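You operate a simulated robot arm through the tools that you are given. There is no shell and no other tool. Be economical: measure what you need, move in short steps, check, and stop when the job is done.

The job below is to be done with a simulated robot arm. You get a single attempt, and the scene is never put back.

## Task
Top the bead jar up to its 100 ML line, then lid it.
Fine: lid on the orange outline while you scoop and pressed on after; scoop back on the yellow outline.

Only the result counts: the job must be done as asked and must still hold three seconds after the hand-in. Knocking over, shifting, dropping, spilling or breaking anything else fails it. Lids that push on must go on centred and level and be pressed home; caps that screw on are set level and turned clockwise until they are tight.

## Robot
A 7-joint arm with a vacuum gripper on a trunk, on a base that drives. Base frame: it is fixed to the floor where the robot stands at the start and does not move with it; the origin is under the middle of the robot, x ahead of it, y to its left, z up; the surface under the hand at the start is at about z = 800. Lengths are in mm, angles in rad, forces in N, time in s.
Its first joint turns from -2.897 to 2.897 rad. Places, roughly: bead jar [500, -200, 900]; bead tub [600, -300, 800]; orange outline of the beige table [600, -100, 800]; yellow outline [400, -300, 800]. Payload 1.06 kg.
Tool frame: the origin (TCP) lies in the middle of the cups' lips, and z points out of the cups. The gripper has 1 cup of 24 mm across, covering 24 by 24 mm (tool x, y); the bellows give 8 mm. With the vacuum on, a cup seals on a smooth face that it is pressed against (1 to 4 N); it does not hold porous or soft things. The pull reaches 23 N.
Orientation is told as [roll, pitch, yaw] about the base's x, y, z axes, in that order, counted from this pose: with the cups facing straight down, the tool's x points along the base's -x, its y along +y and its z along -z.

## Interface
- The arm moves only by the tool move_arm. Its argument "deltas" is a list of rows, each a list of 7 numbers: the turn, a rotation vector about the base's x, y, z in rad, then the shift along the base's x, y, z in mm, then the vacuum: 1 switches it on, 0 off. In form: [[ax, ay, az, x, y, z, vac], ...]. A call has 1 to 20 rows; each row shifts and turns the commanded pose from where the row before left it. A row lasts 0.2 s, in which the tool goes at most 50 mm and 0.15 rad; a call with a longer step from one row to the next is refused whole, and so is a gripper value outside its range. Where a pose cannot be reached the arm comes as near as it can. A force on the tool above 90 N (or 10 N above the force at the start of the call, whichever is more), or a blocked arm, ends the call early, and 0.2 s more pass. The pull builds up within a second once a cup has sealed. Time passes only in rows, and 0.2 s behind the last, so rows that do not move give it time. The reply holds the time, the measured pose of the TCP, the force on the tool along the base axes and the pull of the vacuum, in the units named above and with some noise, with the torque about the TCP (base axes, N m) and any sound that the robot's microphone picked up.
- Cameras (640 x 400 px; columns grow to the right, rows downward): "scene" is now at [176.1, 178.8, 1482.2]; the picture's right is [-0.37, -0.93, 0.00], its down [-0.58, 0.23, -0.78] and it looks along [0.72, -0.29, -0.62] (base axes); focal length 291 px, centre (320, 200). "wrist" rides on the gripper at [78, 19, -96] in the tool frame; the picture's right is [-0.24, 0.97, 0.00], its down [-0.71, -0.17, -0.68] and it looks along [-0.67, -0.16, 0.73] (tool axes); focal length 243 px, centre (320, 200). There is no depth. A picture from a camera that has moved, and an enlarged one, comes with that camera's place and axes in the base frame and with its lens.
- get_image(camera): a new picture of that camera. It takes no simulated time.
- roll_base(legs): drives the robot by 1 to 6 legs, each [ahead, left, turn to the left] in mm, mm and rad, along the robot's own axes; the way and the turn of a leg run together, so that a leg with both is an arc; at most 1500 mm and 3.142 rad a leg. The arm and the cameras ride along, it lands a little off, and it stops where it bumps. It gives what a move gives.
- head_to(pan, tilt): turns the head with the scene camera to pan (to the left, within 2.094 rad either way) and tilt (down, from -0.506 to 1.204), counted from straight ahead of the robot. It gives what a move gives.
- zoom(camera, box): a new picture of the part [left, top, right, bottom] of that camera's present view, enlarged. It takes no simulated time.
- sign_off(): hands the job in; it is judged then, once.

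Go step by step. Nothing tells you exact positions but the pictures and the camera data: compare them with the known pose of the tool, close in by small moves and look again before you grip or let go. The budget is 120 turns and 82 pictures, counting those below and the enlarged ones. Unless the task says otherwise, let go and move clear before handing in, and close with one line.

The tools are called by a JSON object that holds its "name" and its "arguments". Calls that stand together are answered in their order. move_arm: Moves the arm, as the interface text tells. Its arguments: {"type":"object","properties":{"deltas":{"type":"array","items":{"type":"array","items":{"type":"number"}}}},"required":["deltas"]} The other tools are called the same way: roll_base (legs) drives the base; head_to (pan, tilt) turns the head that bears the scene camera; get_image (camera) takes a picture; zoom (camera, box) takes an enlarged picture of a part of a camera's view; sign_off () hands the job in.

At the start:

```text
t: 0.0
ee_pos: [462.7, -338.0, 1208.6]
tool_rot: [0.001, 0.001, 0.0]
ft_force: [0.9, -0.1, 0.0]
ft_torque: [-0.01, -0.02, -0.03]
pull: 0.0
robot x, y, heading: [-3.5, 1.3, 0.0]
head pan, tilt: [-0.382, 0.675]
```

scene: 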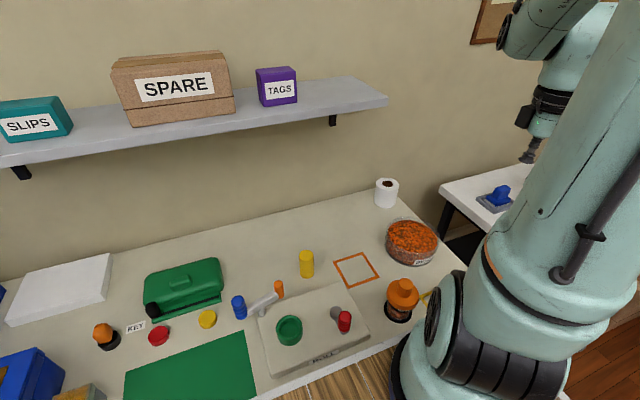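
wrist: 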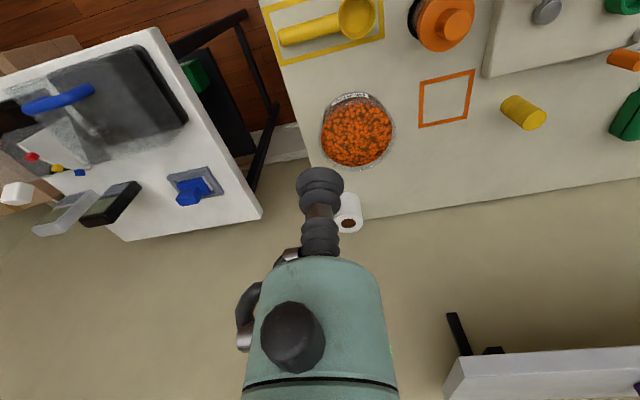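

I see the beige table with the bead tub, orange outline, jar with its orange lid, and the yellow scoop on its outline. First I'll look closer at the jar, scoop and tub.

{"name": "zoom", "arguments": {"camera": "wrist", "box": [250, 0, 490, 150]}}

{"name": "zoom", "arguments": {"camera": "scene", "box": [310, 200, 470, 340]}}

```text
2.67 times, centred on (370, 75) of wrist
camera zoom: at [385.1, -319.8, 1305.3], right [0.24, 0.97, 0.0], down [0.71, -0.17, 0.68], along [0.67, -0.16, -0.73], focal length 647 px, centre (187, 533)
```

zoom: 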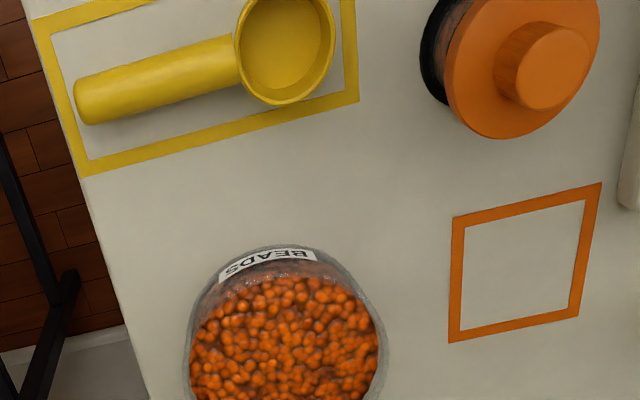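

```text
2.86 times, centred on (390, 270) of scene
camera zoom: at [176.1, 178.8, 1482.2], right [-0.37, -0.93, 0.0], down [-0.58, 0.23, -0.78], along [0.72, -0.29, -0.62], focal length 831 px, centre (120, 0)
```

zoom: 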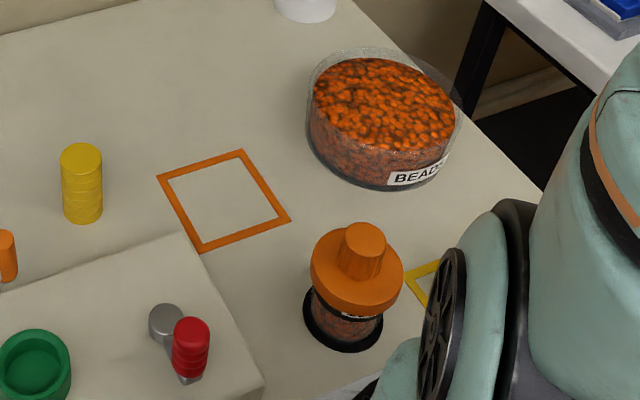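

The lid sits on the jar with its knob near [479, -157, 916], and the scoop's handle lies along y at about x=451. I'll move above the knob and look again.

{"name": "move_arm", "arguments": {"deltas": [[0, 0, 0, 3, 36, -30, 0], [0, 0, 0, 3, 36, -30, 0], [0, 0, 0, 3, 36, -30, 0], [0, 0, 0, 3, 36, -30, 0], [0, 0, 0, 4, 37, -30, 0], [0, 0, 0, 0, 0, -40, 0], [0, 0, 0, 0, 0, 0, 0]]}}

{"name": "get_image", "arguments": {"camera": "wrist"}}

{"name": "get_image", "arguments": {"camera": "scene"}}

```text
t: 1.6
ee_pos: [488.8, -135.4, 1019.6]
tool_rot: [0.0, -0.001, 0.097]
ft_force: [-1.4, -2.3, -0.6]
ft_torque: [0.23, -0.11, -0.03]
pull: 0.0
out of reach, approached as far as the arm can: row 4
robot x, y, heading: [-1.0, -2.1, 0.002]
head pan, tilt: [-0.382, 0.675]
```

```text
77 pictures are left
camera wrist: at [408.3, -124.1, 1114.9], right [0.14, 0.99, 0.0], down [0.72, -0.1, 0.68], along [0.68, -0.1, -0.73], focal length 243 px, centre (320, 200)
```

wrist: 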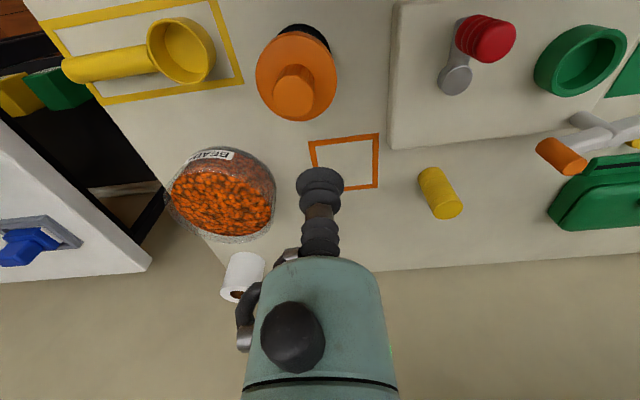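

```text
76 pictures are left
camera scene: at [176.5, 179.1, 1482.1], right [-0.37, -0.93, 0.0], down [-0.58, 0.23, -0.78], along [0.72, -0.29, -0.63], focal length 291 px, centre (320, 200)
```

scene: 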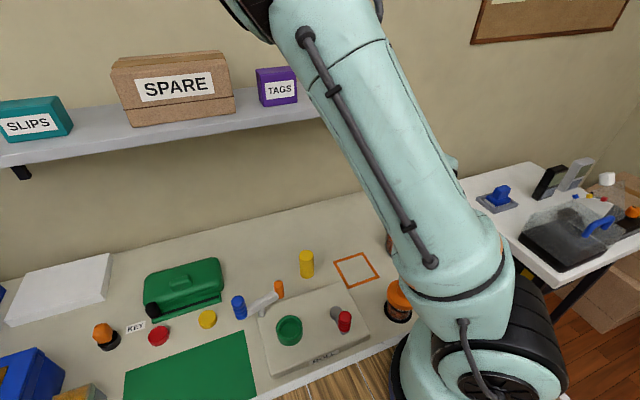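

The start spot puts the jar at the inner reach limit, and the arm was pushed off. I'll back the base off by about 150 mm so everything is mid-reach.

{"name": "roll_base", "arguments": {"legs": [[-150, 0, 0]]}}

{"name": "move_arm", "arguments": {"deltas": [[0, 0, 0, 30, 0, 0, 0], [0, 0, 0, 30, 0, 0, 0], [0, 0, 0, 0, 0, 0, 0]]}}

{"name": "get_image", "arguments": {"camera": "wrist"}}

{"name": "get_image", "arguments": {"camera": "scene"}}

```text
t: 3.0
ee_pos: [328.1, -157.1, 1019.9]
tool_rot: [-0.001, 0.001, 0.0]
ft_force: [-0.2, 0.2, -0.6]
ft_torque: [0.01, -0.01, -0.01]
pull: 0.1
robot x, y, heading: [-151.3, -0.8, -0.001]
head pan, tilt: [-0.382, 0.675]
```

```text
t: 3.8
ee_pos: [386.7, -155.3, 1019.0]
tool_rot: [0.0, -0.001, -0.001]
ft_force: [-0.3, -0.3, -0.5]
ft_torque: [-0.01, 0.02, 0.0]
pull: 0.1
robot x, y, heading: [-152.4, 2.3, -0.001]
head pan, tilt: [-0.382, 0.675]
```

```text
75 pictures are left
camera wrist: at [308.6, -137.3, 1115.4], right [0.23, 0.97, 0.0], down [0.71, -0.17, 0.68], along [0.67, -0.16, -0.73], focal length 243 px, centre (320, 200)
```

wrist: 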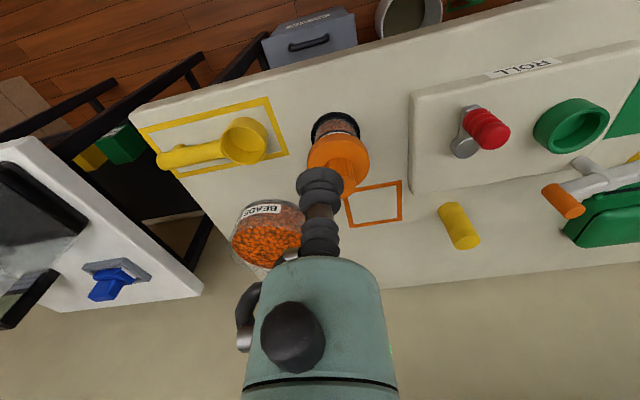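

```text
74 pictures are left
camera scene: at [23.6, 178.9, 1482.2], right [-0.37, -0.93, 0.0], down [-0.58, 0.23, -0.78], along [0.72, -0.29, -0.62], focal length 291 px, centre (320, 200)
```

scene: 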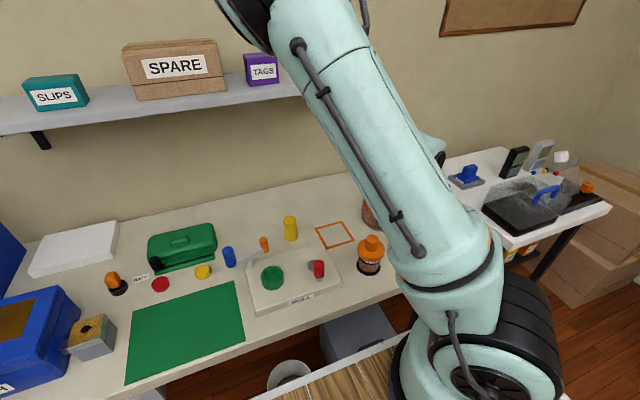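

Now the jar's side shows in the wrist view; I'll zoom in on the jar and the scoop.

{"name": "zoom", "arguments": {"camera": "wrist", "box": [290, 90, 400, 200]}}

{"name": "zoom", "arguments": {"camera": "scene", "box": [310, 200, 410, 300]}}

{"name": "zoom", "arguments": {"camera": "wrist", "box": [140, 90, 300, 190]}}

```text
3.64 times, centred on (345, 145) of wrist
camera zoom: at [308.6, -137.3, 1115.4], right [0.23, 0.97, 0.0], down [0.71, -0.17, 0.68], along [0.67, -0.16, -0.73], focal length 882 px, centre (229, 400)
```

zoom: 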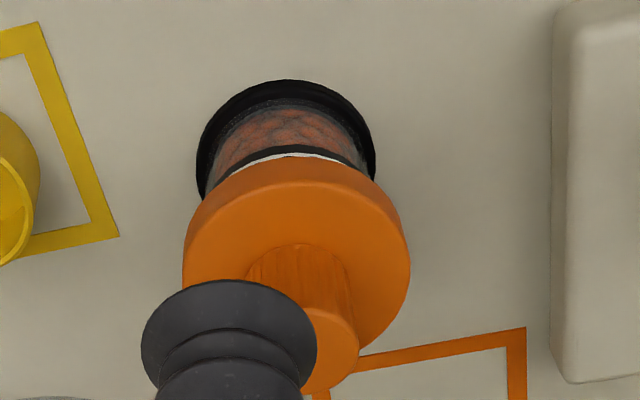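

```text
4.00 times, centred on (360, 250) of scene
camera zoom: at [23.6, 178.9, 1482.2], right [-0.37, -0.93, 0.0], down [-0.58, 0.23, -0.78], along [0.72, -0.29, -0.62], focal length 1163 px, centre (160, 0)
```

zoom: 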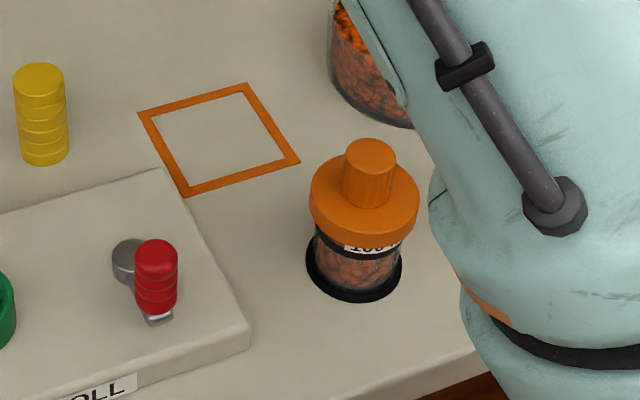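

```text
4.00 times, centred on (220, 140) of wrist
camera zoom: at [308.6, -137.3, 1115.4], right [0.23, 0.97, 0.0], down [0.71, -0.17, 0.68], along [0.67, -0.16, -0.73], focal length 970 px, centre (720, 440)
```

zoom: 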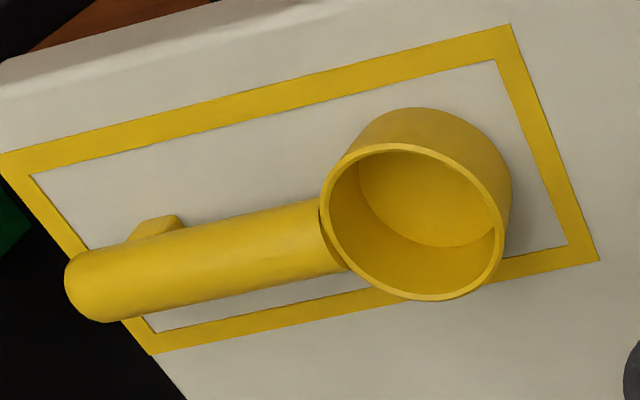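

The jar carries a "100" band just under the lid and the knob is at about [477, -156, 915]. I'll go above it and check the alignment.

{"name": "move_arm", "arguments": {"deltas": [[0, 0, 0, 45, 0, 0, 0], [0, 0, 0, 45, 0, 0, 0], [0, 0, 0, 0, 0, -40, 0], [0, 0, 0, 0, 0, -30, 0], [0, 0, 0, 0, 0, 0, 0]]}}

{"name": "get_image", "arguments": {"camera": "wrist"}}

{"name": "zoom", "arguments": {"camera": "scene", "box": [310, 190, 430, 290]}}

```text
t: 5.0
ee_pos: [478.0, -156.3, 949.3]
tool_rot: [0.0, 0.0, 0.0]
ft_force: [0.3, 0.5, 0.8]
ft_torque: [0.02, -0.01, 0.01]
pull: 0.1
robot x, y, heading: [-154.6, 0.9, 0.001]
head pan, tilt: [-0.382, 0.675]
```

```text
70 pictures are left
camera wrist: at [399.5, -138.1, 1044.7], right [0.24, 0.97, 0.0], down [0.71, -0.17, 0.69], along [0.67, -0.16, -0.73], focal length 243 px, centre (320, 200)
```

wrist: 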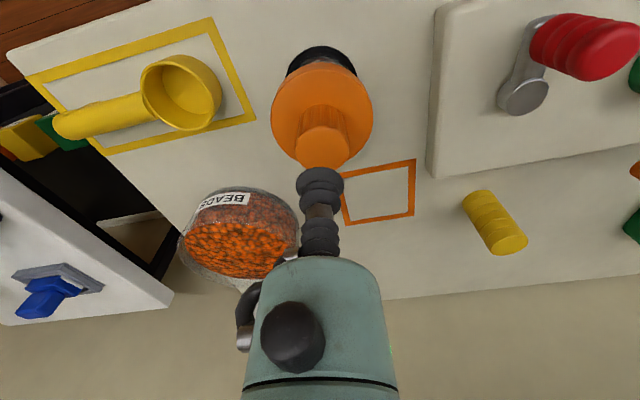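

```text
4.00 times, centred on (370, 240) of scene
camera zoom: at [23.6, 178.9, 1482.2], right [-0.37, -0.93, 0.0], down [-0.58, 0.23, -0.78], along [0.72, -0.29, -0.62], focal length 1163 px, centre (120, 40)
```

zoom: 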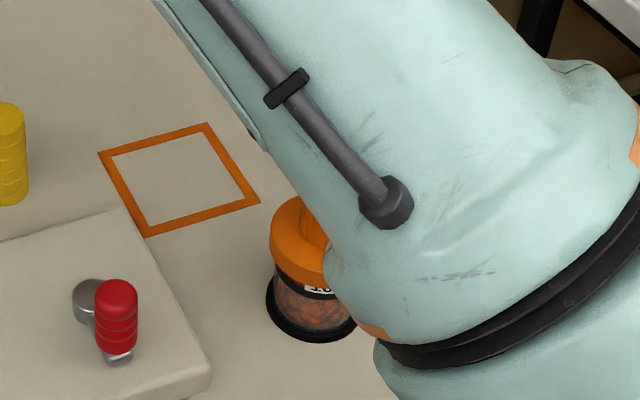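

The cup is within 3 mm of the knob's middle. I'll correct slightly and come down close to it.

{"name": "move_arm", "arguments": {"deltas": [[0, 0, 0, -2, 1, -20, 0], [0, 0, 0, 0, 0, -8, 0], [0, 0, 0, 0, 0, 0, 0]]}}

{"name": "zoom", "arguments": {"camera": "wrist", "box": [250, 40, 410, 220]}}

```text
t: 5.8
ee_pos: [475.5, -156.1, 920.3]
tool_rot: [0.0, 0.001, 0.0]
ft_force: [0.1, 0.1, 0.2]
ft_torque: [-0.03, -0.02, 0.0]
pull: 0.0
robot x, y, heading: [-154.1, 2.0, 0.002]
head pan, tilt: [-0.382, 0.675]
```

```text
2.22 times, centred on (330, 130) of wrist
camera zoom: at [397.1, -137.3, 1017.2], right [0.24, 0.97, 0.0], down [0.71, -0.17, 0.69], along [0.67, -0.16, -0.73], focal length 539 px, centre (298, 356)
```

zoom: 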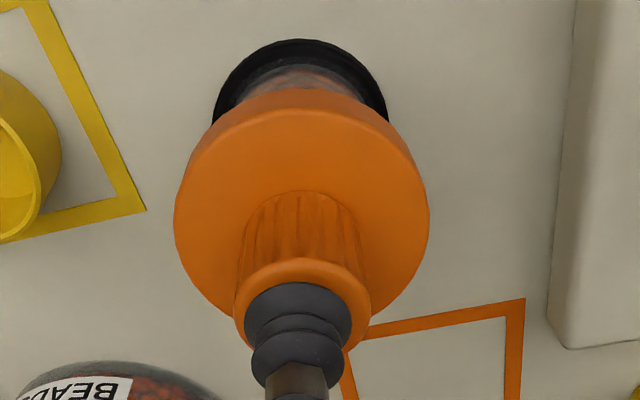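

The cup is just above the knob and nearly centred, so I'll press down in small steps with the vacuum on.

{"name": "move_arm", "arguments": {"deltas": [[0, 0, 0, -1, 1, -3, 1], [0, 0, 0, 0, 0, -2, 1], [0, 0, 0, 0, 0, -1, 1], [0, 0, 0, 0, 0, 0, 1]]}}

```text
t: 6.8
ee_pos: [474.5, -154.0, 915.9]
tool_rot: [0.0, 0.001, 0.0]
ft_force: [-0.6, 4.8, 0.9]
ft_torque: [-0.03, 0.0, 0.06]
pull: 23.0
robot x, y, heading: [-153.0, -3.6, -0.001]
head pan, tilt: [-0.382, 0.675]
```

Sealed with full pull. I'll lift the lid straight up, slowly.

{"name": "move_arm", "arguments": {"deltas": [[0, 0, 0, 0, 0, 2, 1], [0, 0, 0, 0, 0, 3, 1], [0, 0, 0, 0, 0, 5, 1], [0, 0, 0, 0, 0, 10, 1], [0, 0, 0, 0, 0, 0, 1]]}}

{"name": "zoom", "arguments": {"camera": "wrist", "box": [250, 20, 410, 220]}}

```text
t: 8.0
ee_pos: [474.5, -155.6, 933.7]
tool_rot: [0.0, -0.001, 0.0]
ft_force: [-0.2, -1.1, -0.7]
ft_torque: [0.02, 0.0, 0.01]
pull: 23.1
robot x, y, heading: [-153.2, -2.9, -0.002]
head pan, tilt: [-0.382, 0.675]
```

```text
2.00 times, centred on (330, 120) of wrist
camera zoom: at [395.5, -136.5, 1031.2], right [0.24, 0.97, 0.0], down [0.71, -0.17, 0.69], along [0.67, -0.16, -0.73], focal length 485 px, centre (300, 360)
```

zoom: 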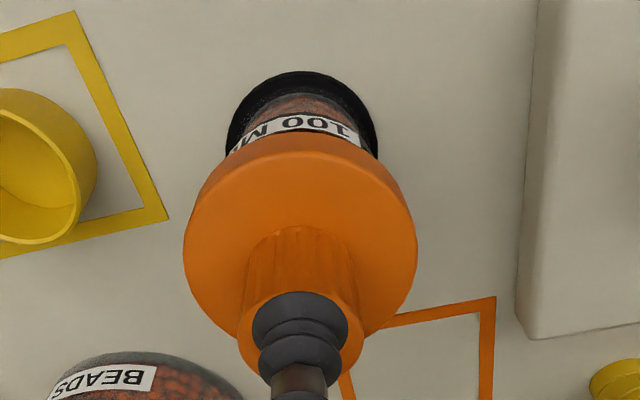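

Lid is off and held. Next I'll raise it and carry it over to the orange outline at about [626, -116].

{"name": "move_arm", "arguments": {"deltas": [[0, 0, 0, 0, 0, 25, 1], [0, 0, 0, 0, 0, 25, 1], [0, 0, 0, 30, 8, 0, 1], [0, 0, 0, 30, 8, 0, 1], [0, 0, 0, 30, 8, 0, 1], [0, 0, 0, 30, 8, 0, 1], [0, 0, 0, 32, 7, 0, 1], [0, 0, 0, 0, 0, -25, 1], [0, 0, 0, 0, 0, -25, 1], [0, 0, 0, 0, 0, 0, 1]]}}

{"name": "get_image", "arguments": {"camera": "wrist"}}

{"name": "get_image", "arguments": {"camera": "scene"}}

```text
t: 10.2
ee_pos: [626.2, -115.8, 935.1]
tool_rot: [0.003, 0.0, 0.0]
ft_force: [-0.2, 0.5, -0.3]
ft_torque: [0.02, 0.0, -0.03]
pull: 22.5
robot x, y, heading: [-152.0, -3.0, -0.0]
head pan, tilt: [-0.382, 0.675]
```

```text
66 pictures are left
camera wrist: at [547.3, -96.8, 1031.5], right [0.23, 0.97, 0.0], down [0.71, -0.17, 0.69], along [0.67, -0.16, -0.73], focal length 243 px, centre (320, 200)
```

wrist: 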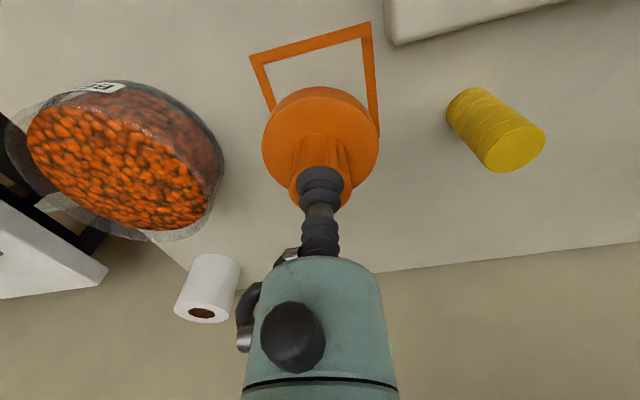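

```text
65 pictures are left
camera scene: at [23.6, 179.0, 1482.2], right [-0.37, -0.93, 0.0], down [-0.58, 0.23, -0.78], along [0.72, -0.29, -0.62], focal length 291 px, centre (320, 200)
```

scene: 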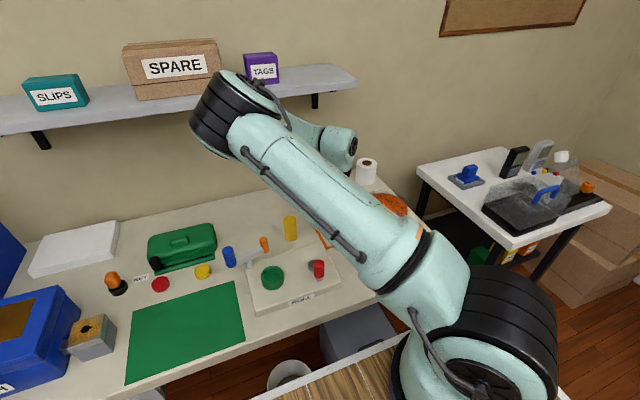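

The outline's centre works out at about [630, -116]. I'll nudge in and lower toward the table.

{"name": "move_arm", "arguments": {"deltas": [[0, 0, 0, 4, 0, -25, 1], [0, 0, 0, 0, 0, -25, 1], [0, 0, 0, 0, 0, 0, 1]]}}

{"name": "get_image", "arguments": {"camera": "wrist"}}

```text
t: 11.0
ee_pos: [629.7, -115.8, 884.2]
tool_rot: [0.0, 0.001, 0.0]
ft_force: [-1.5, -1.4, -0.5]
ft_torque: [0.0, -0.01, -0.03]
pull: 22.4
robot x, y, heading: [-154.2, 1.9, 0.002]
head pan, tilt: [-0.382, 0.675]
```

```text
64 pictures are left
camera wrist: at [551.2, -96.8, 981.6], right [0.23, 0.97, 0.0], down [0.71, -0.17, 0.69], along [0.67, -0.16, -0.73], focal length 243 px, centre (320, 200)
```

wrist: 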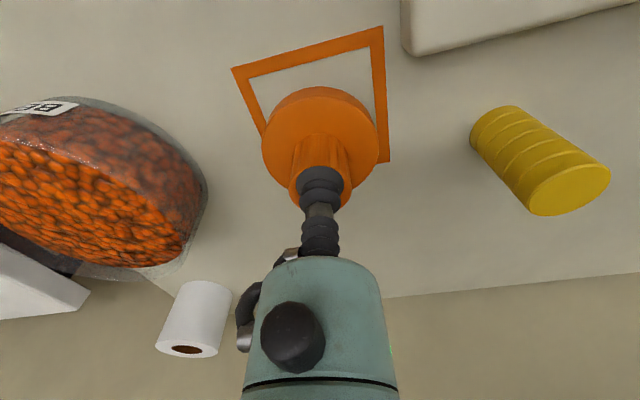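

The lid sits well inside the outline. I'll keep lowering until it touches.

{"name": "move_arm", "arguments": {"deltas": [[0, 0, 0, 0, 0, -12, 1], [0, 0, 0, 0, 0, 0, 1]]}}

{"name": "move_arm", "arguments": {"deltas": [[0, 0, 0, 0, 0, -4, 1], [0, 0, 0, 0, 0, 0, 1]]}}

{"name": "move_arm", "arguments": {"deltas": [[0, 0, 0, 0, 0, -4, 1], [0, 0, 0, 0, 0, 0, 1]]}}

{"name": "zoom", "arguments": {"camera": "wrist", "box": [220, 20, 410, 220]}}

```text
t: 11.6
ee_pos: [629.6, -116.6, 873.4]
tool_rot: [-0.001, 0.001, 0.0]
ft_force: [-0.7, 0.1, -0.1]
ft_torque: [-0.03, 0.02, -0.02]
pull: 23.5
robot x, y, heading: [-153.2, 3.0, -0.0]
head pan, tilt: [-0.382, 0.675]
```

```text
t: 12.2
ee_pos: [629.4, -115.8, 869.8]
tool_rot: [0.001, 0.003, -0.001]
ft_force: [-0.1, -0.6, 0.1]
ft_torque: [-0.02, -0.03, 0.01]
pull: 23.0
robot x, y, heading: [-154.2, 0.3, -0.0]
head pan, tilt: [-0.382, 0.675]
```

```text
t: 12.8
ee_pos: [629.1, -116.3, 865.7]
tool_rot: [-0.002, -0.001, 0.001]
ft_force: [-0.8, 0.5, 0.9]
ft_torque: [-0.04, 0.0, 0.03]
pull: 23.1
robot x, y, heading: [-150.0, -1.7, 0.005]
head pan, tilt: [-0.382, 0.675]
```

```text
2.00 times, centred on (315, 120) of wrist
camera zoom: at [551.6, -97.1, 961.6], right [0.23, 0.97, 0.0], down [0.71, -0.17, 0.69], along [0.67, -0.16, -0.73], focal length 485 px, centre (330, 360)
```

zoom: 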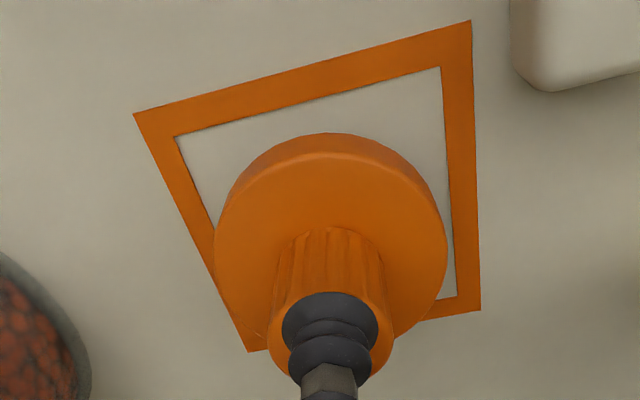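

The lid's underside still looks about 35 mm above the table, so I'll keep going down with checks.

{"name": "move_arm", "arguments": {"deltas": [[0, 0, 0, 0, 0, -10, 1], [0, 0, 0, 0, 0, -10, 1], [0, 0, 0, 0, 0, 0, 1]]}}

{"name": "zoom", "arguments": {"camera": "wrist", "box": [220, 20, 410, 220]}}

```text
t: 13.6
ee_pos: [629.4, -115.5, 846.2]
tool_rot: [-0.002, -0.002, 0.001]
ft_force: [-0.2, 1.2, 15.3]
ft_torque: [0.02, -0.02, 0.1]
pull: 22.5
robot x, y, heading: [-152.8, -1.7, 0.003]
head pan, tilt: [-0.382, 0.675]
```

```text
2.00 times, centred on (315, 120) of wrist
camera zoom: at [551.5, -97.1, 942.0], right [0.23, 0.97, 0.0], down [0.71, -0.17, 0.69], along [0.67, -0.16, -0.73], focal length 485 px, centre (330, 360)
```

zoom: 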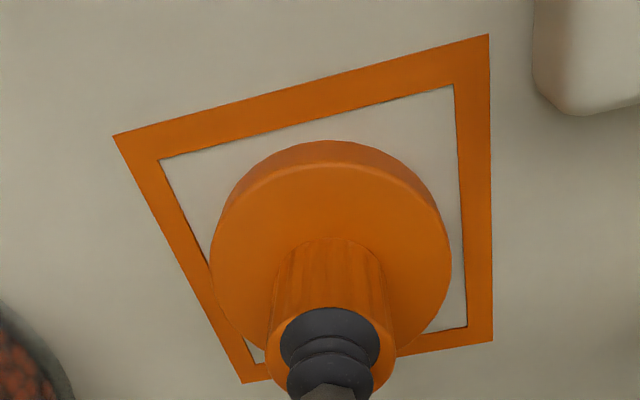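

The lid is down on the table inside the orange outline (15 N contact). I'll ease off, release and lift clear.

{"name": "move_arm", "arguments": {"deltas": [[0, 0, 0, 0, 0, 2, 1], [0, 0, 0, 0, 0, 0, 0], [0, 0, 0, 0, 0, 0, 0], [0, 0, 0, 0, 0, 0, 0], [0, 0, 0, 0, 0, 3, 0], [0, 0, 0, 0, 0, 10, 0], [0, 0, 0, 0, 0, 30, 0], [0, 0, 0, 0, 0, 50, 0], [0, 0, 0, 0, 0, 50, 0], [0, 0, 0, 0, 0, 0, 0]]}}

{"name": "get_image", "arguments": {"camera": "wrist"}}

```text
t: 15.8
ee_pos: [630.4, -114.9, 990.5]
tool_rot: [0.0, 0.001, 0.0]
ft_force: [0.5, 0.7, -0.1]
ft_torque: [0.02, -0.02, 0.01]
pull: 0.1
robot x, y, heading: [-149.3, -0.2, -0.002]
head pan, tilt: [-0.382, 0.675]
```

```text
61 pictures are left
camera wrist: at [552.0, -97.1, 1086.4], right [0.24, 0.97, 0.0], down [0.71, -0.17, 0.68], along [0.67, -0.16, -0.73], focal length 243 px, centre (320, 200)
```

wrist: 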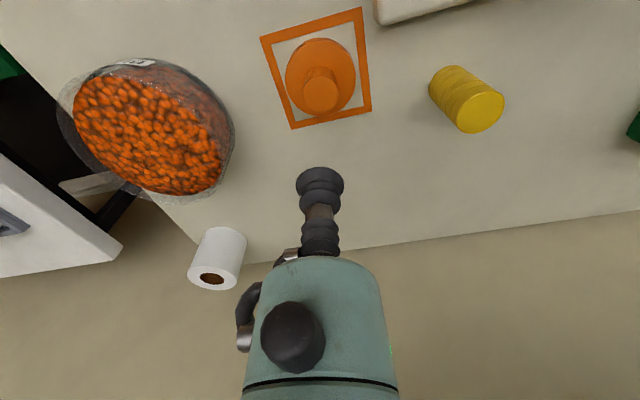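

The lid rests inside the outline. Now I'll look steeply into the open jar and at the tub.

{"name": "move_arm", "arguments": {"deltas": [[0, 0, 0, -30, -30, 0, 0], [0, 0, 0, -30, -30, 10, 0], [0, 0, 0, -30, -30, 0, 0], [0, 0, 0, -20, -10, 0, 0], [0, 0, 0, 0, 0, 0, 0]]}}

{"name": "get_image", "arguments": {"camera": "wrist"}}

```text
t: 17.0
ee_pos: [519.2, -215.3, 1000.5]
tool_rot: [0.001, 0.001, 0.0]
ft_force: [-0.3, 0.6, 0.2]
ft_torque: [0.0, 0.0, 0.03]
pull: 0.1
robot x, y, heading: [-155.5, 0.8, 0.005]
head pan, tilt: [-0.382, 0.675]
```

```text
60 pictures are left
camera wrist: at [440.6, -197.8, 1096.2], right [0.24, 0.97, 0.0], down [0.71, -0.17, 0.69], along [0.67, -0.16, -0.73], focal length 243 px, centre (320, 200)
```

wrist: 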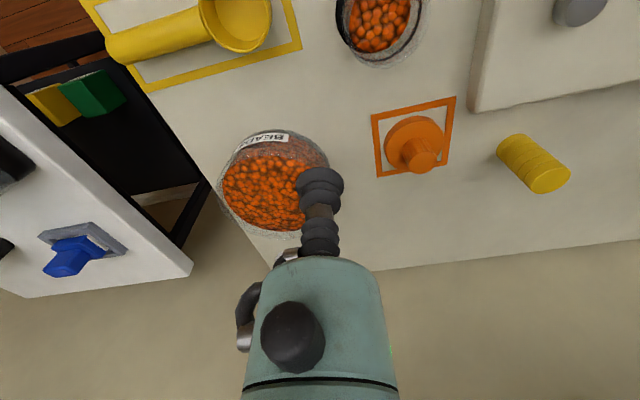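

{"name": "zoom", "arguments": {"camera": "wrist", "box": [310, 0, 450, 90]}}

{"name": "zoom", "arguments": {"camera": "wrist", "box": [190, 100, 350, 250]}}

{"name": "zoom", "arguments": {"camera": "wrist", "box": [90, 0, 310, 100]}}

{"name": "zoom", "arguments": {"camera": "scene", "box": [310, 180, 430, 290]}}

```text
4.44 times, centred on (380, 45) of wrist
camera zoom: at [440.6, -197.8, 1096.2], right [0.24, 0.97, 0.0], down [0.71, -0.17, 0.69], along [0.67, -0.16, -0.73], focal length 1078 px, centre (53, 889)
```

zoom: 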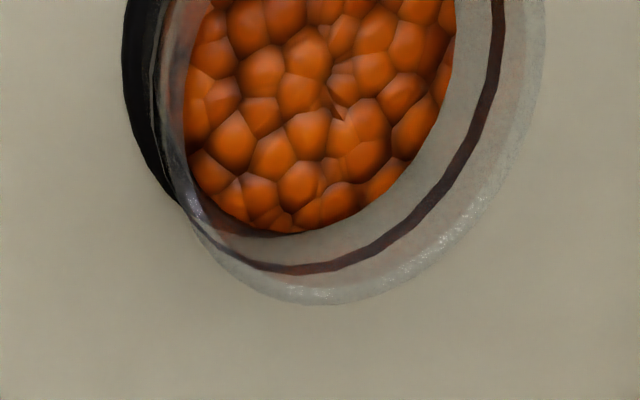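

```text
2.67 times, centred on (270, 175) of wrist
camera zoom: at [440.6, -197.8, 1096.2], right [0.24, 0.97, 0.0], down [0.71, -0.17, 0.69], along [0.67, -0.16, -0.73], focal length 647 px, centre (453, 267)
```

zoom: 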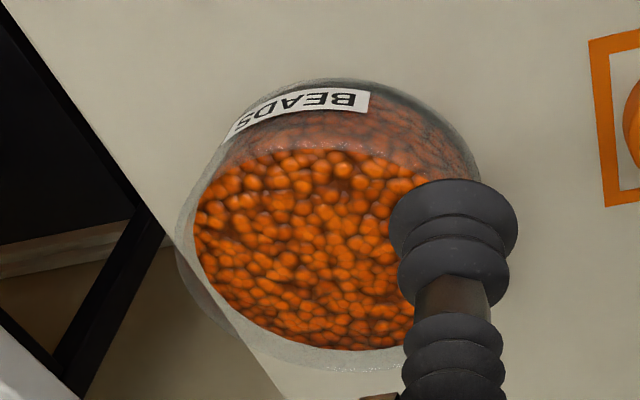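

```text
2.91 times, centred on (200, 50) of wrist
camera zoom: at [440.6, -197.8, 1096.2], right [0.24, 0.97, 0.0], down [0.71, -0.17, 0.69], along [0.67, -0.16, -0.73], focal length 706 px, centre (669, 636)
```

zoom: 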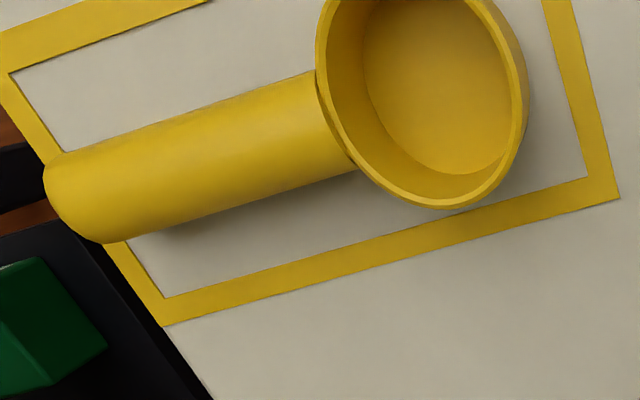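

```text
3.64 times, centred on (370, 235) of scene
camera zoom: at [23.7, 178.9, 1482.2], right [-0.37, -0.93, 0.0], down [-0.58, 0.23, -0.78], along [0.72, -0.29, -0.62], focal length 1057 px, centre (138, 73)
```

zoom: 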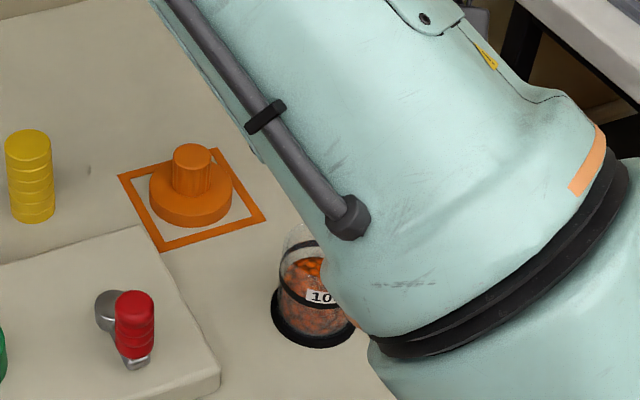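

The jar's bead level sits a bit under the line band. I'll move over the scoop's handle and use the clear scene view to check the jar from the side.

{"name": "move_arm", "arguments": {"deltas": [[0, 0, 0, -18, -34, 0, 0], [0, 0, 0, -18, -34, 0, 0], [0, 0, 0, -18, -34, 0, 0], [0, 0, 0, -16, -34, -20, 0], [0, 0, 0, 0, 0, -40, 0], [0, 0, 0, 0, 0, 0, 0]]}}

{"name": "get_image", "arguments": {"camera": "wrist"}}

{"name": "zoom", "arguments": {"camera": "scene", "box": [340, 180, 440, 290]}}

```text
t: 18.4
ee_pos: [457.1, -341.9, 949.4]
tool_rot: [-0.002, -0.001, 0.003]
ft_force: [1.0, 0.7, -0.3]
ft_torque: [0.03, -0.02, -0.03]
pull: 0.1
out of reach, approached as far as the arm can: row 4, 5
robot x, y, heading: [-150.5, -1.4, 0.003]
head pan, tilt: [-0.382, 0.675]
```

```text
55 pictures are left
camera wrist: at [379.1, -321.9, 1045.5], right [0.23, 0.97, 0.0], down [0.71, -0.17, 0.69], along [0.67, -0.16, -0.73], focal length 243 px, centre (320, 200)
```

wrist: 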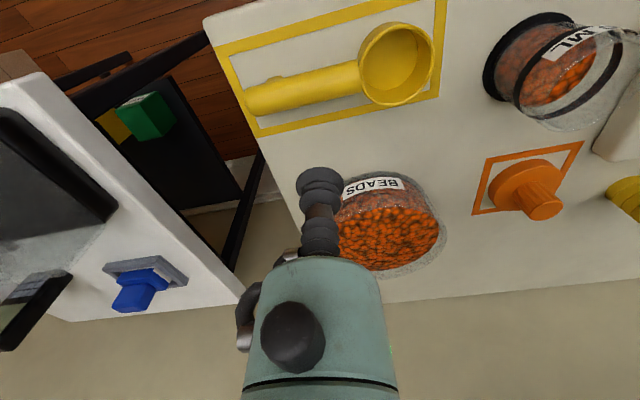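

```text
3.64 times, centred on (390, 235) of scene
camera zoom: at [23.5, 178.9, 1482.2], right [-0.37, -0.93, 0.0], down [-0.58, 0.23, -0.78], along [0.72, -0.29, -0.62], focal length 1057 px, centre (66, 73)
```

zoom: 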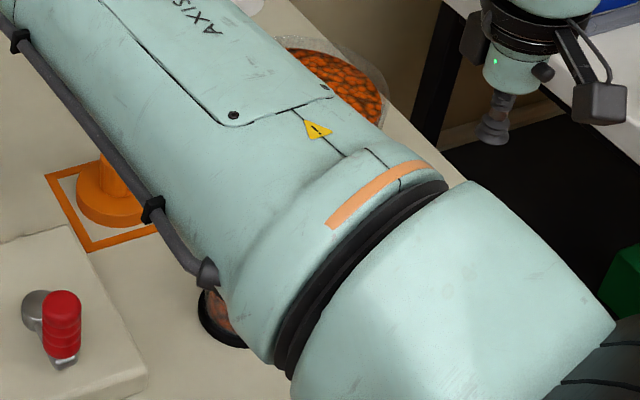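

The handle runs from about y=-409 to -304 at x≈451. I'll zoom on the jar and scoop in this view before gripping.

{"name": "zoom", "arguments": {"camera": "wrist", "box": [470, 0, 640, 140]}}

{"name": "zoom", "arguments": {"camera": "wrist", "box": [210, 0, 450, 150]}}

```text
2.86 times, centred on (555, 70) of wrist
camera zoom: at [379.1, -321.9, 1045.5], right [0.23, 0.97, 0.0], down [0.71, -0.17, 0.69], along [0.67, -0.16, -0.73], focal length 693 px, centre (-351, 571)
```

zoom: 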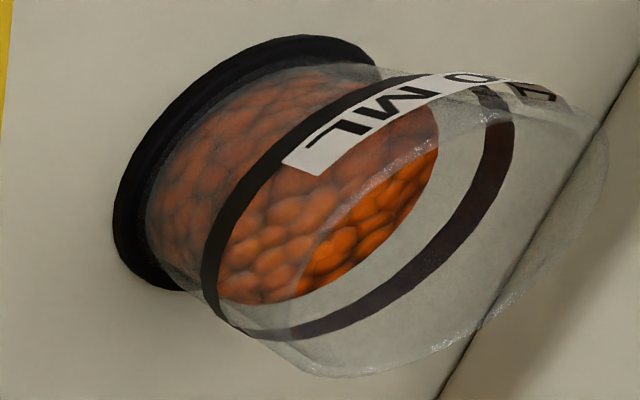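

```text
2.67 times, centred on (330, 75) of wrist
camera zoom: at [379.1, -321.9, 1045.5], right [0.23, 0.97, 0.0], down [0.71, -0.17, 0.69], along [0.67, -0.16, -0.73], focal length 647 px, centre (293, 533)
```

zoom: 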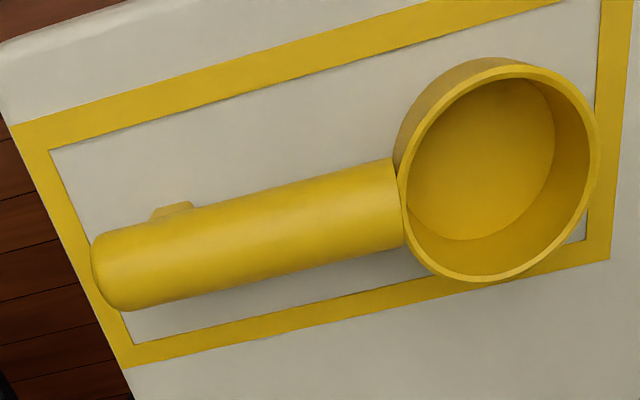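

The gap to the line is about 15 mm, roughly one scoop. I'll go down over the handle's middle at about [451, -350] and check alignment.

{"name": "move_arm", "arguments": {"deltas": [[0, 0, 0, 0, 0, -30, 0], [0, 0, 0, 0, 0, -30, 0], [0, 0, 0, 0, 0, -20, 0], [0, 0, 0, 0, 0, 0, 0]]}}

{"name": "zoom", "arguments": {"camera": "wrist", "box": [200, 50, 440, 220]}}

```text
t: 19.4
ee_pos: [462.5, -326.1, 877.1]
tool_rot: [-0.002, 0.002, 0.001]
ft_force: [0.5, -0.1, -0.4]
ft_torque: [0.02, -0.03, 0.01]
pull: 0.1
out of reach, approached as far as the arm can: row 1, 2, 3
robot x, y, heading: [-154.3, -0.3, -0.0]
head pan, tilt: [-0.382, 0.675]
```

```text
2.35 times, centred on (320, 135) of wrist
camera zoom: at [383.8, -307.0, 972.4], right [0.23, 0.97, 0.0], down [0.71, -0.17, 0.69], along [0.67, -0.16, -0.73], focal length 571 px, centre (320, 353)
```

zoom: 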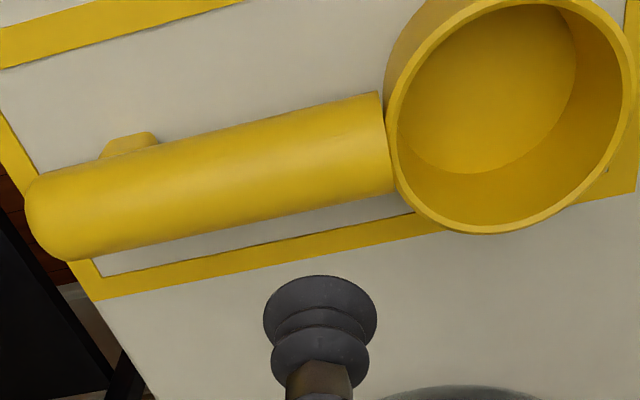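

The arm is falling short of the commanded pose at this spot, probably a wrist joint limit. I'll test whether yawing the tool clears it.

{"name": "move_arm", "arguments": {"deltas": [[0, 0, -0.15, 0, 0, 20, 0], [0, 0, -0.15, 0, 0, 0, 0], [0, 0, 0, 0, 0, 0, 0]]}}

```text
t: 20.2
ee_pos: [462.1, -325.8, 897.3]
tool_rot: [-0.001, 0.001, -0.299]
ft_force: [0.2, 0.0, 0.2]
ft_torque: [0.03, -0.01, -0.02]
pull: 0.0
robot x, y, heading: [-150.7, -4.7, 0.002]
head pan, tilt: [-0.382, 0.675]
```

Reach is fine with this yaw. I'll shift over the handle and check again.

{"name": "move_arm", "arguments": {"deltas": [[0, 0, 0, -11, -24, 0, 0], [0, 0, 0, 0, 0, -25, 0], [0, 0, 0, 0, 0, 0, 0]]}}

{"name": "zoom", "arguments": {"camera": "wrist", "box": [200, 50, 440, 220]}}

```text
t: 21.0
ee_pos: [452.3, -326.7, 882.9]
tool_rot: [-0.004, 0.0, -0.301]
ft_force: [-0.2, -0.6, 0.3]
ft_torque: [0.04, -0.04, -0.01]
pull: 0.0
out of reach, approached as far as the arm can: row 1, 2
robot x, y, heading: [-155.3, 0.1, -0.002]
head pan, tilt: [-0.382, 0.675]
```

```text
2.35 times, centred on (320, 135) of wrist
camera zoom: at [383.3, -285.3, 978.4], right [0.51, 0.86, 0.0], down [0.63, -0.37, 0.69], along [0.59, -0.35, -0.73], focal length 571 px, centre (320, 353)
```

zoom: 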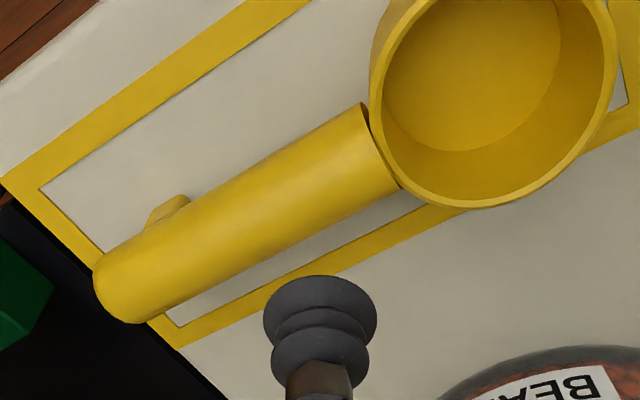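

Still short in y, so I'll raise the arm and drive the base 200 mm to the right, which puts everything nearly straight ahead.

{"name": "move_arm", "arguments": {"deltas": [[0, 0, 0, 0, 0, 45, 0], [0, 0, 0, 0, 0, 45, 0], [0, 0, 0.15, 0, 0, 45, 0], [0, 0, 0.15, 0, 0, 0, 0], [0, 0, 0, 0, 0, 0, 0]]}}

{"name": "roll_base", "arguments": {"legs": [[0, -200, 0]]}}

{"name": "get_image", "arguments": {"camera": "scene"}}

```text
t: 22.2
ee_pos: [453.5, -326.4, 1018.4]
tool_rot: [0.001, 0.0, 0.0]
ft_force: [0.2, -0.4, 0.3]
ft_torque: [-0.01, 0.0, -0.01]
pull: 0.1
robot x, y, heading: [-153.4, 1.3, -0.003]
head pan, tilt: [-0.382, 0.675]
```

```text
t: 23.8
ee_pos: [454.0, -525.6, 1016.9]
tool_rot: [0.0, 0.0, -0.001]
ft_force: [0.1, 0.4, -1.0]
ft_torque: [-0.02, 0.0, 0.02]
pull: 0.0
robot x, y, heading: [-152.5, -199.4, -0.001]
head pan, tilt: [-0.382, 0.675]
```

```text
49 pictures are left
camera scene: at [23.8, -20.7, 1482.2], right [-0.37, -0.93, 0.0], down [-0.58, 0.23, -0.78], along [0.72, -0.29, -0.63], focal length 291 px, centre (320, 200)
```

scene: 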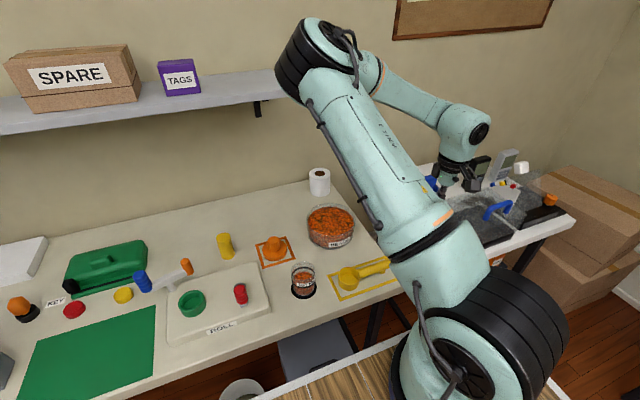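

Now the jar, scoop and tub are all in clear view. I'll zoom on them.

{"name": "zoom", "arguments": {"camera": "scene", "box": [280, 195, 400, 305]}}

{"name": "zoom", "arguments": {"camera": "scene", "box": [280, 255, 330, 305]}}

```text
3.64 times, centred on (340, 250) of scene
camera zoom: at [23.8, -20.7, 1482.2], right [-0.37, -0.93, 0.0], down [-0.58, 0.23, -0.78], along [0.72, -0.29, -0.63], focal length 1057 px, centre (247, 18)
```

zoom: 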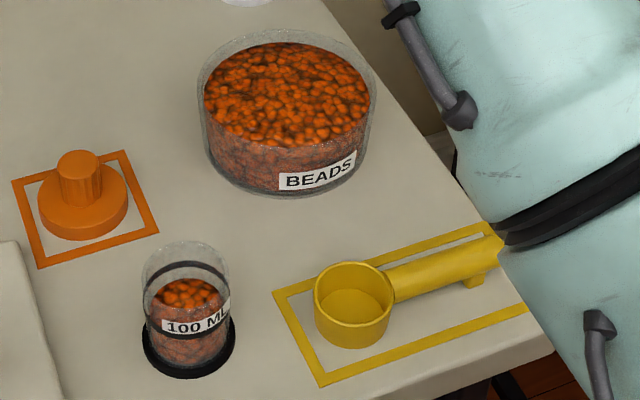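

```text
8.00 times, centred on (305, 280) of scene
camera zoom: at [23.8, -20.7, 1482.2], right [-0.37, -0.93, 0.0], down [-0.58, 0.23, -0.78], along [0.72, -0.29, -0.63], focal length 2326 px, centre (440, -440)
```

zoom: 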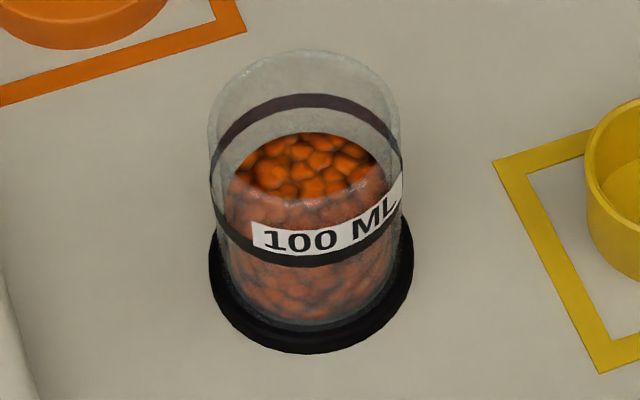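

The bead level is about 16 mm below the line, so I need most of one scoop. Now back over the scoop's handle from the new stance.

{"name": "move_arm", "arguments": {"deltas": [[0, 0, 0, 0, 45, 0, 0], [0, 0, 0, -1, 45, -20, 0], [0, 0, 0, -1, 45, -30, 0], [0, 0, 0, -1, 41, -35, 0], [0, 0, 0, 0, 0, -35, 0], [0, 0, 0, 0, 0, 0, 0]]}}

{"name": "zoom", "arguments": {"camera": "wrist", "box": [200, 50, 440, 220]}}

{"name": "get_image", "arguments": {"camera": "scene"}}

```text
refused: row 3 steps farther than a row can; nothing moved
```

```text
2.35 times, centred on (320, 135) of wrist
camera zoom: at [375.8, -507.0, 1113.8], right [0.23, 0.97, 0.0], down [0.71, -0.17, 0.68], along [0.67, -0.16, -0.73], focal length 571 px, centre (320, 353)
```

zoom: 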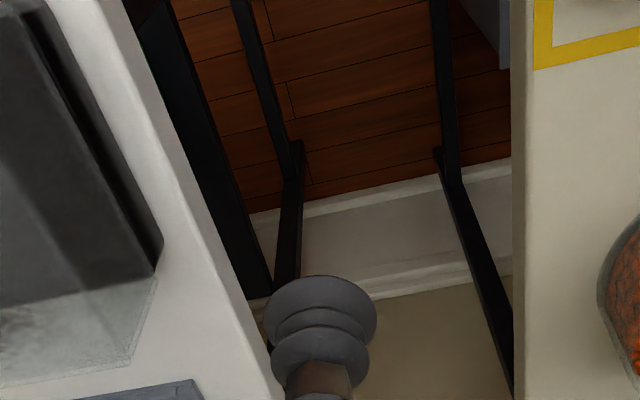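

```text
45 pictures are left
camera scene: at [23.8, -20.7, 1482.2], right [-0.37, -0.93, 0.0], down [-0.58, 0.23, -0.78], along [0.72, -0.29, -0.63], focal length 291 px, centre (320, 200)
```

scene: 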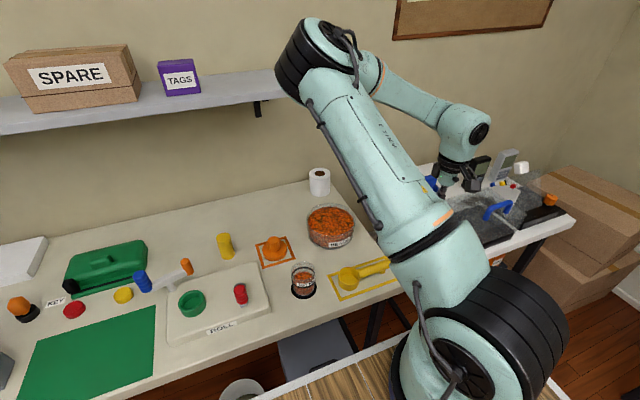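

That call was refused for step size; I'll resend with smaller steps and look afterwards.

{"name": "move_arm", "arguments": {"deltas": [[0, 0, 0, 0, 45, 0, 0], [0, 0, 0, -1, 45, 0, 0], [0, 0, 0, -1, 45, 0, 0], [0, 0, 0, -1, 41, 0, 0], [0, 0, 0, 0, 0, -40, 0], [0, 0, 0, 0, 0, -40, 0], [0, 0, 0, 0, 0, -40, 0], [0, 0, 0, 0, 0, -20, 0], [0, 0, 0, 0, 0, 0, 0]]}}

{"name": "zoom", "arguments": {"camera": "wrist", "box": [200, 50, 440, 220]}}

```text
t: 25.8
ee_pos: [450.2, -349.9, 876.3]
tool_rot: [0.001, -0.001, 0.0]
ft_force: [0.4, -0.1, -1.0]
ft_torque: [0.0, 0.03, 0.02]
pull: 0.1
robot x, y, heading: [-150.3, -200.8, 0.001]
head pan, tilt: [-0.382, 0.675]
```

```text
2.35 times, centred on (320, 135) of wrist
camera zoom: at [372.7, -331.4, 973.3], right [0.24, 0.97, 0.0], down [0.71, -0.17, 0.69], along [0.67, -0.16, -0.73], focal length 571 px, centre (320, 353)
```

zoom: 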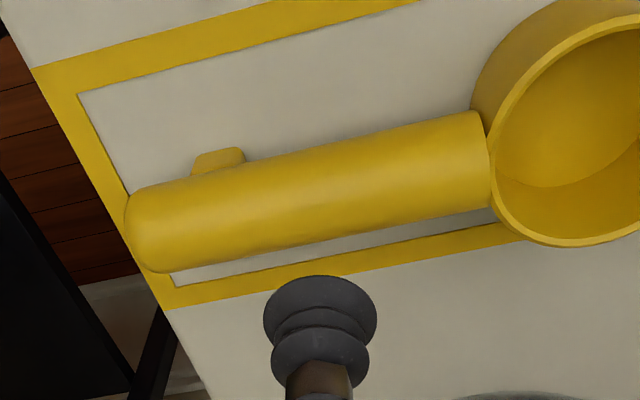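

The handle axis is at x≈452, z≈815, with its top at about z=830. I'll position over it and come down in small steps with the vacuum on.

{"name": "move_arm", "arguments": {"deltas": [[0, 0, 0, 2, 10, -30, 0], [0, 0, 0, 0, 0, -11, 1], [0, 0, 0, 0, 0, 0, 1]]}}

{"name": "zoom", "arguments": {"camera": "wrist", "box": [220, 80, 420, 220]}}

```text
t: 26.6
ee_pos: [454.6, -340.4, 835.8]
tool_rot: [-0.001, -0.001, -0.001]
ft_force: [0.4, 0.2, 0.4]
ft_torque: [0.0, -0.01, -0.01]
pull: 0.0
robot x, y, heading: [-156.2, -200.4, 0.002]
head pan, tilt: [-0.382, 0.675]
```

```text
2.86 times, centred on (320, 150) of wrist
camera zoom: at [375.0, -321.4, 932.5], right [0.24, 0.97, 0.0], down [0.71, -0.17, 0.69], along [0.67, -0.16, -0.73], focal length 693 px, centre (320, 343)
```

zoom: 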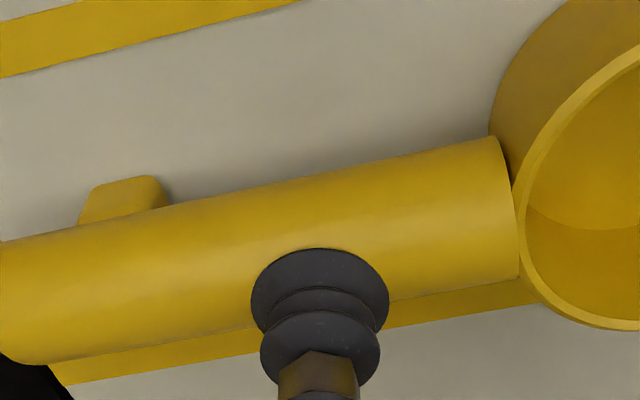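

The cup is over the handle within a couple of millimetres. I'll press down gently with the vacuum on.

{"name": "move_arm", "arguments": {"deltas": [[0, 0, 0, 0, 0, -5, 1], [0, 0, 0, 0, 0, -2, 1], [0, 0, 0, 0, 0, 0, 1], [0, 0, 0, 0, 0, 0, 1]]}}

```text
t: 27.6
ee_pos: [454.1, -340.2, 828.9]
tool_rot: [0.0, 0.001, 0.001]
ft_force: [1.3, 0.6, 4.5]
ft_torque: [0.02, 0.0, -0.01]
pull: 0.1
robot x, y, heading: [-152.2, -199.0, 0.002]
head pan, tilt: [-0.382, 0.675]
```

Contact but no seal yet; I'll press a little further.

{"name": "move_arm", "arguments": {"deltas": [[0, 0, 0, 0, 0, -1, 1], [0, 0, 0, 0, 0, 0, 1], [0, 0, 0, 0, 0, 0, 1]]}}

{"name": "zoom", "arguments": {"camera": "wrist", "box": [220, 80, 420, 220]}}

```text
t: 28.4
ee_pos: [453.8, -339.8, 829.9]
tool_rot: [0.0, 0.001, 0.0]
ft_force: [0.6, -1.5, 5.7]
ft_torque: [0.08, 0.02, 0.0]
pull: 0.0
robot x, y, heading: [-150.9, -197.7, 0.002]
head pan, tilt: [-0.382, 0.675]
```

```text
2.86 times, centred on (320, 150) of wrist
camera zoom: at [374.8, -321.1, 924.9], right [0.23, 0.97, 0.0], down [0.71, -0.17, 0.69], along [0.67, -0.16, -0.73], focal length 693 px, centre (320, 343)
```

zoom: 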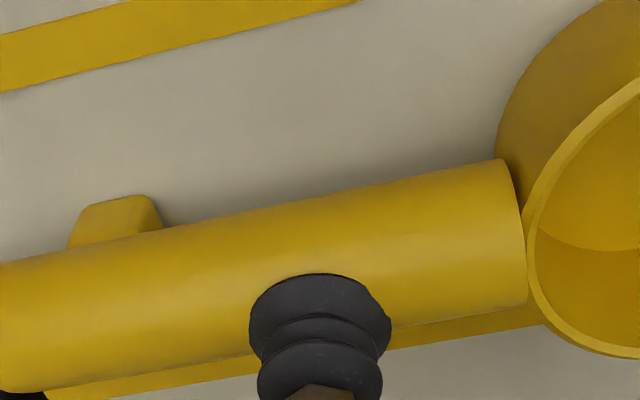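

No seal; the picture and the small +x side force suggest the cup sits slightly past the crest. I'll lift a touch, shift 2 mm toward -x, and press again.

{"name": "move_arm", "arguments": {"deltas": [[0, 0, 0, 0, 0, 4, 1], [0, 0, 0, -2, 0, 0, 1], [0, 0, 0, 0, 0, -4, 1], [0, 0, 0, 0, 0, -1, 1], [0, 0, 0, 0, 0, 0, 1]]}}

{"name": "move_arm", "arguments": {"deltas": [[0, 0, 0, 0, 0, -2, 1], [0, 0, 0, 0, 0, 0, 1], [0, 0, 0, 0, 0, 0, 1]]}}

```text
t: 29.6
ee_pos: [451.2, -339.8, 827.8]
tool_rot: [0.001, -0.001, 0.001]
ft_force: [1.2, 0.6, 6.2]
ft_torque: [-0.03, -0.01, 0.01]
pull: 0.1
robot x, y, heading: [-148.4, -199.9, 0.001]
head pan, tilt: [-0.382, 0.675]
```

```text
t: 30.4
ee_pos: [450.7, -341.2, 827.0]
tool_rot: [-0.001, 0.002, 0.0]
ft_force: [3.5, 2.4, 27.7]
ft_torque: [-0.06, 0.09, -0.01]
pull: 0.0
robot x, y, heading: [-154.1, -198.8, 0.003]
head pan, tilt: [-0.382, 0.675]
```

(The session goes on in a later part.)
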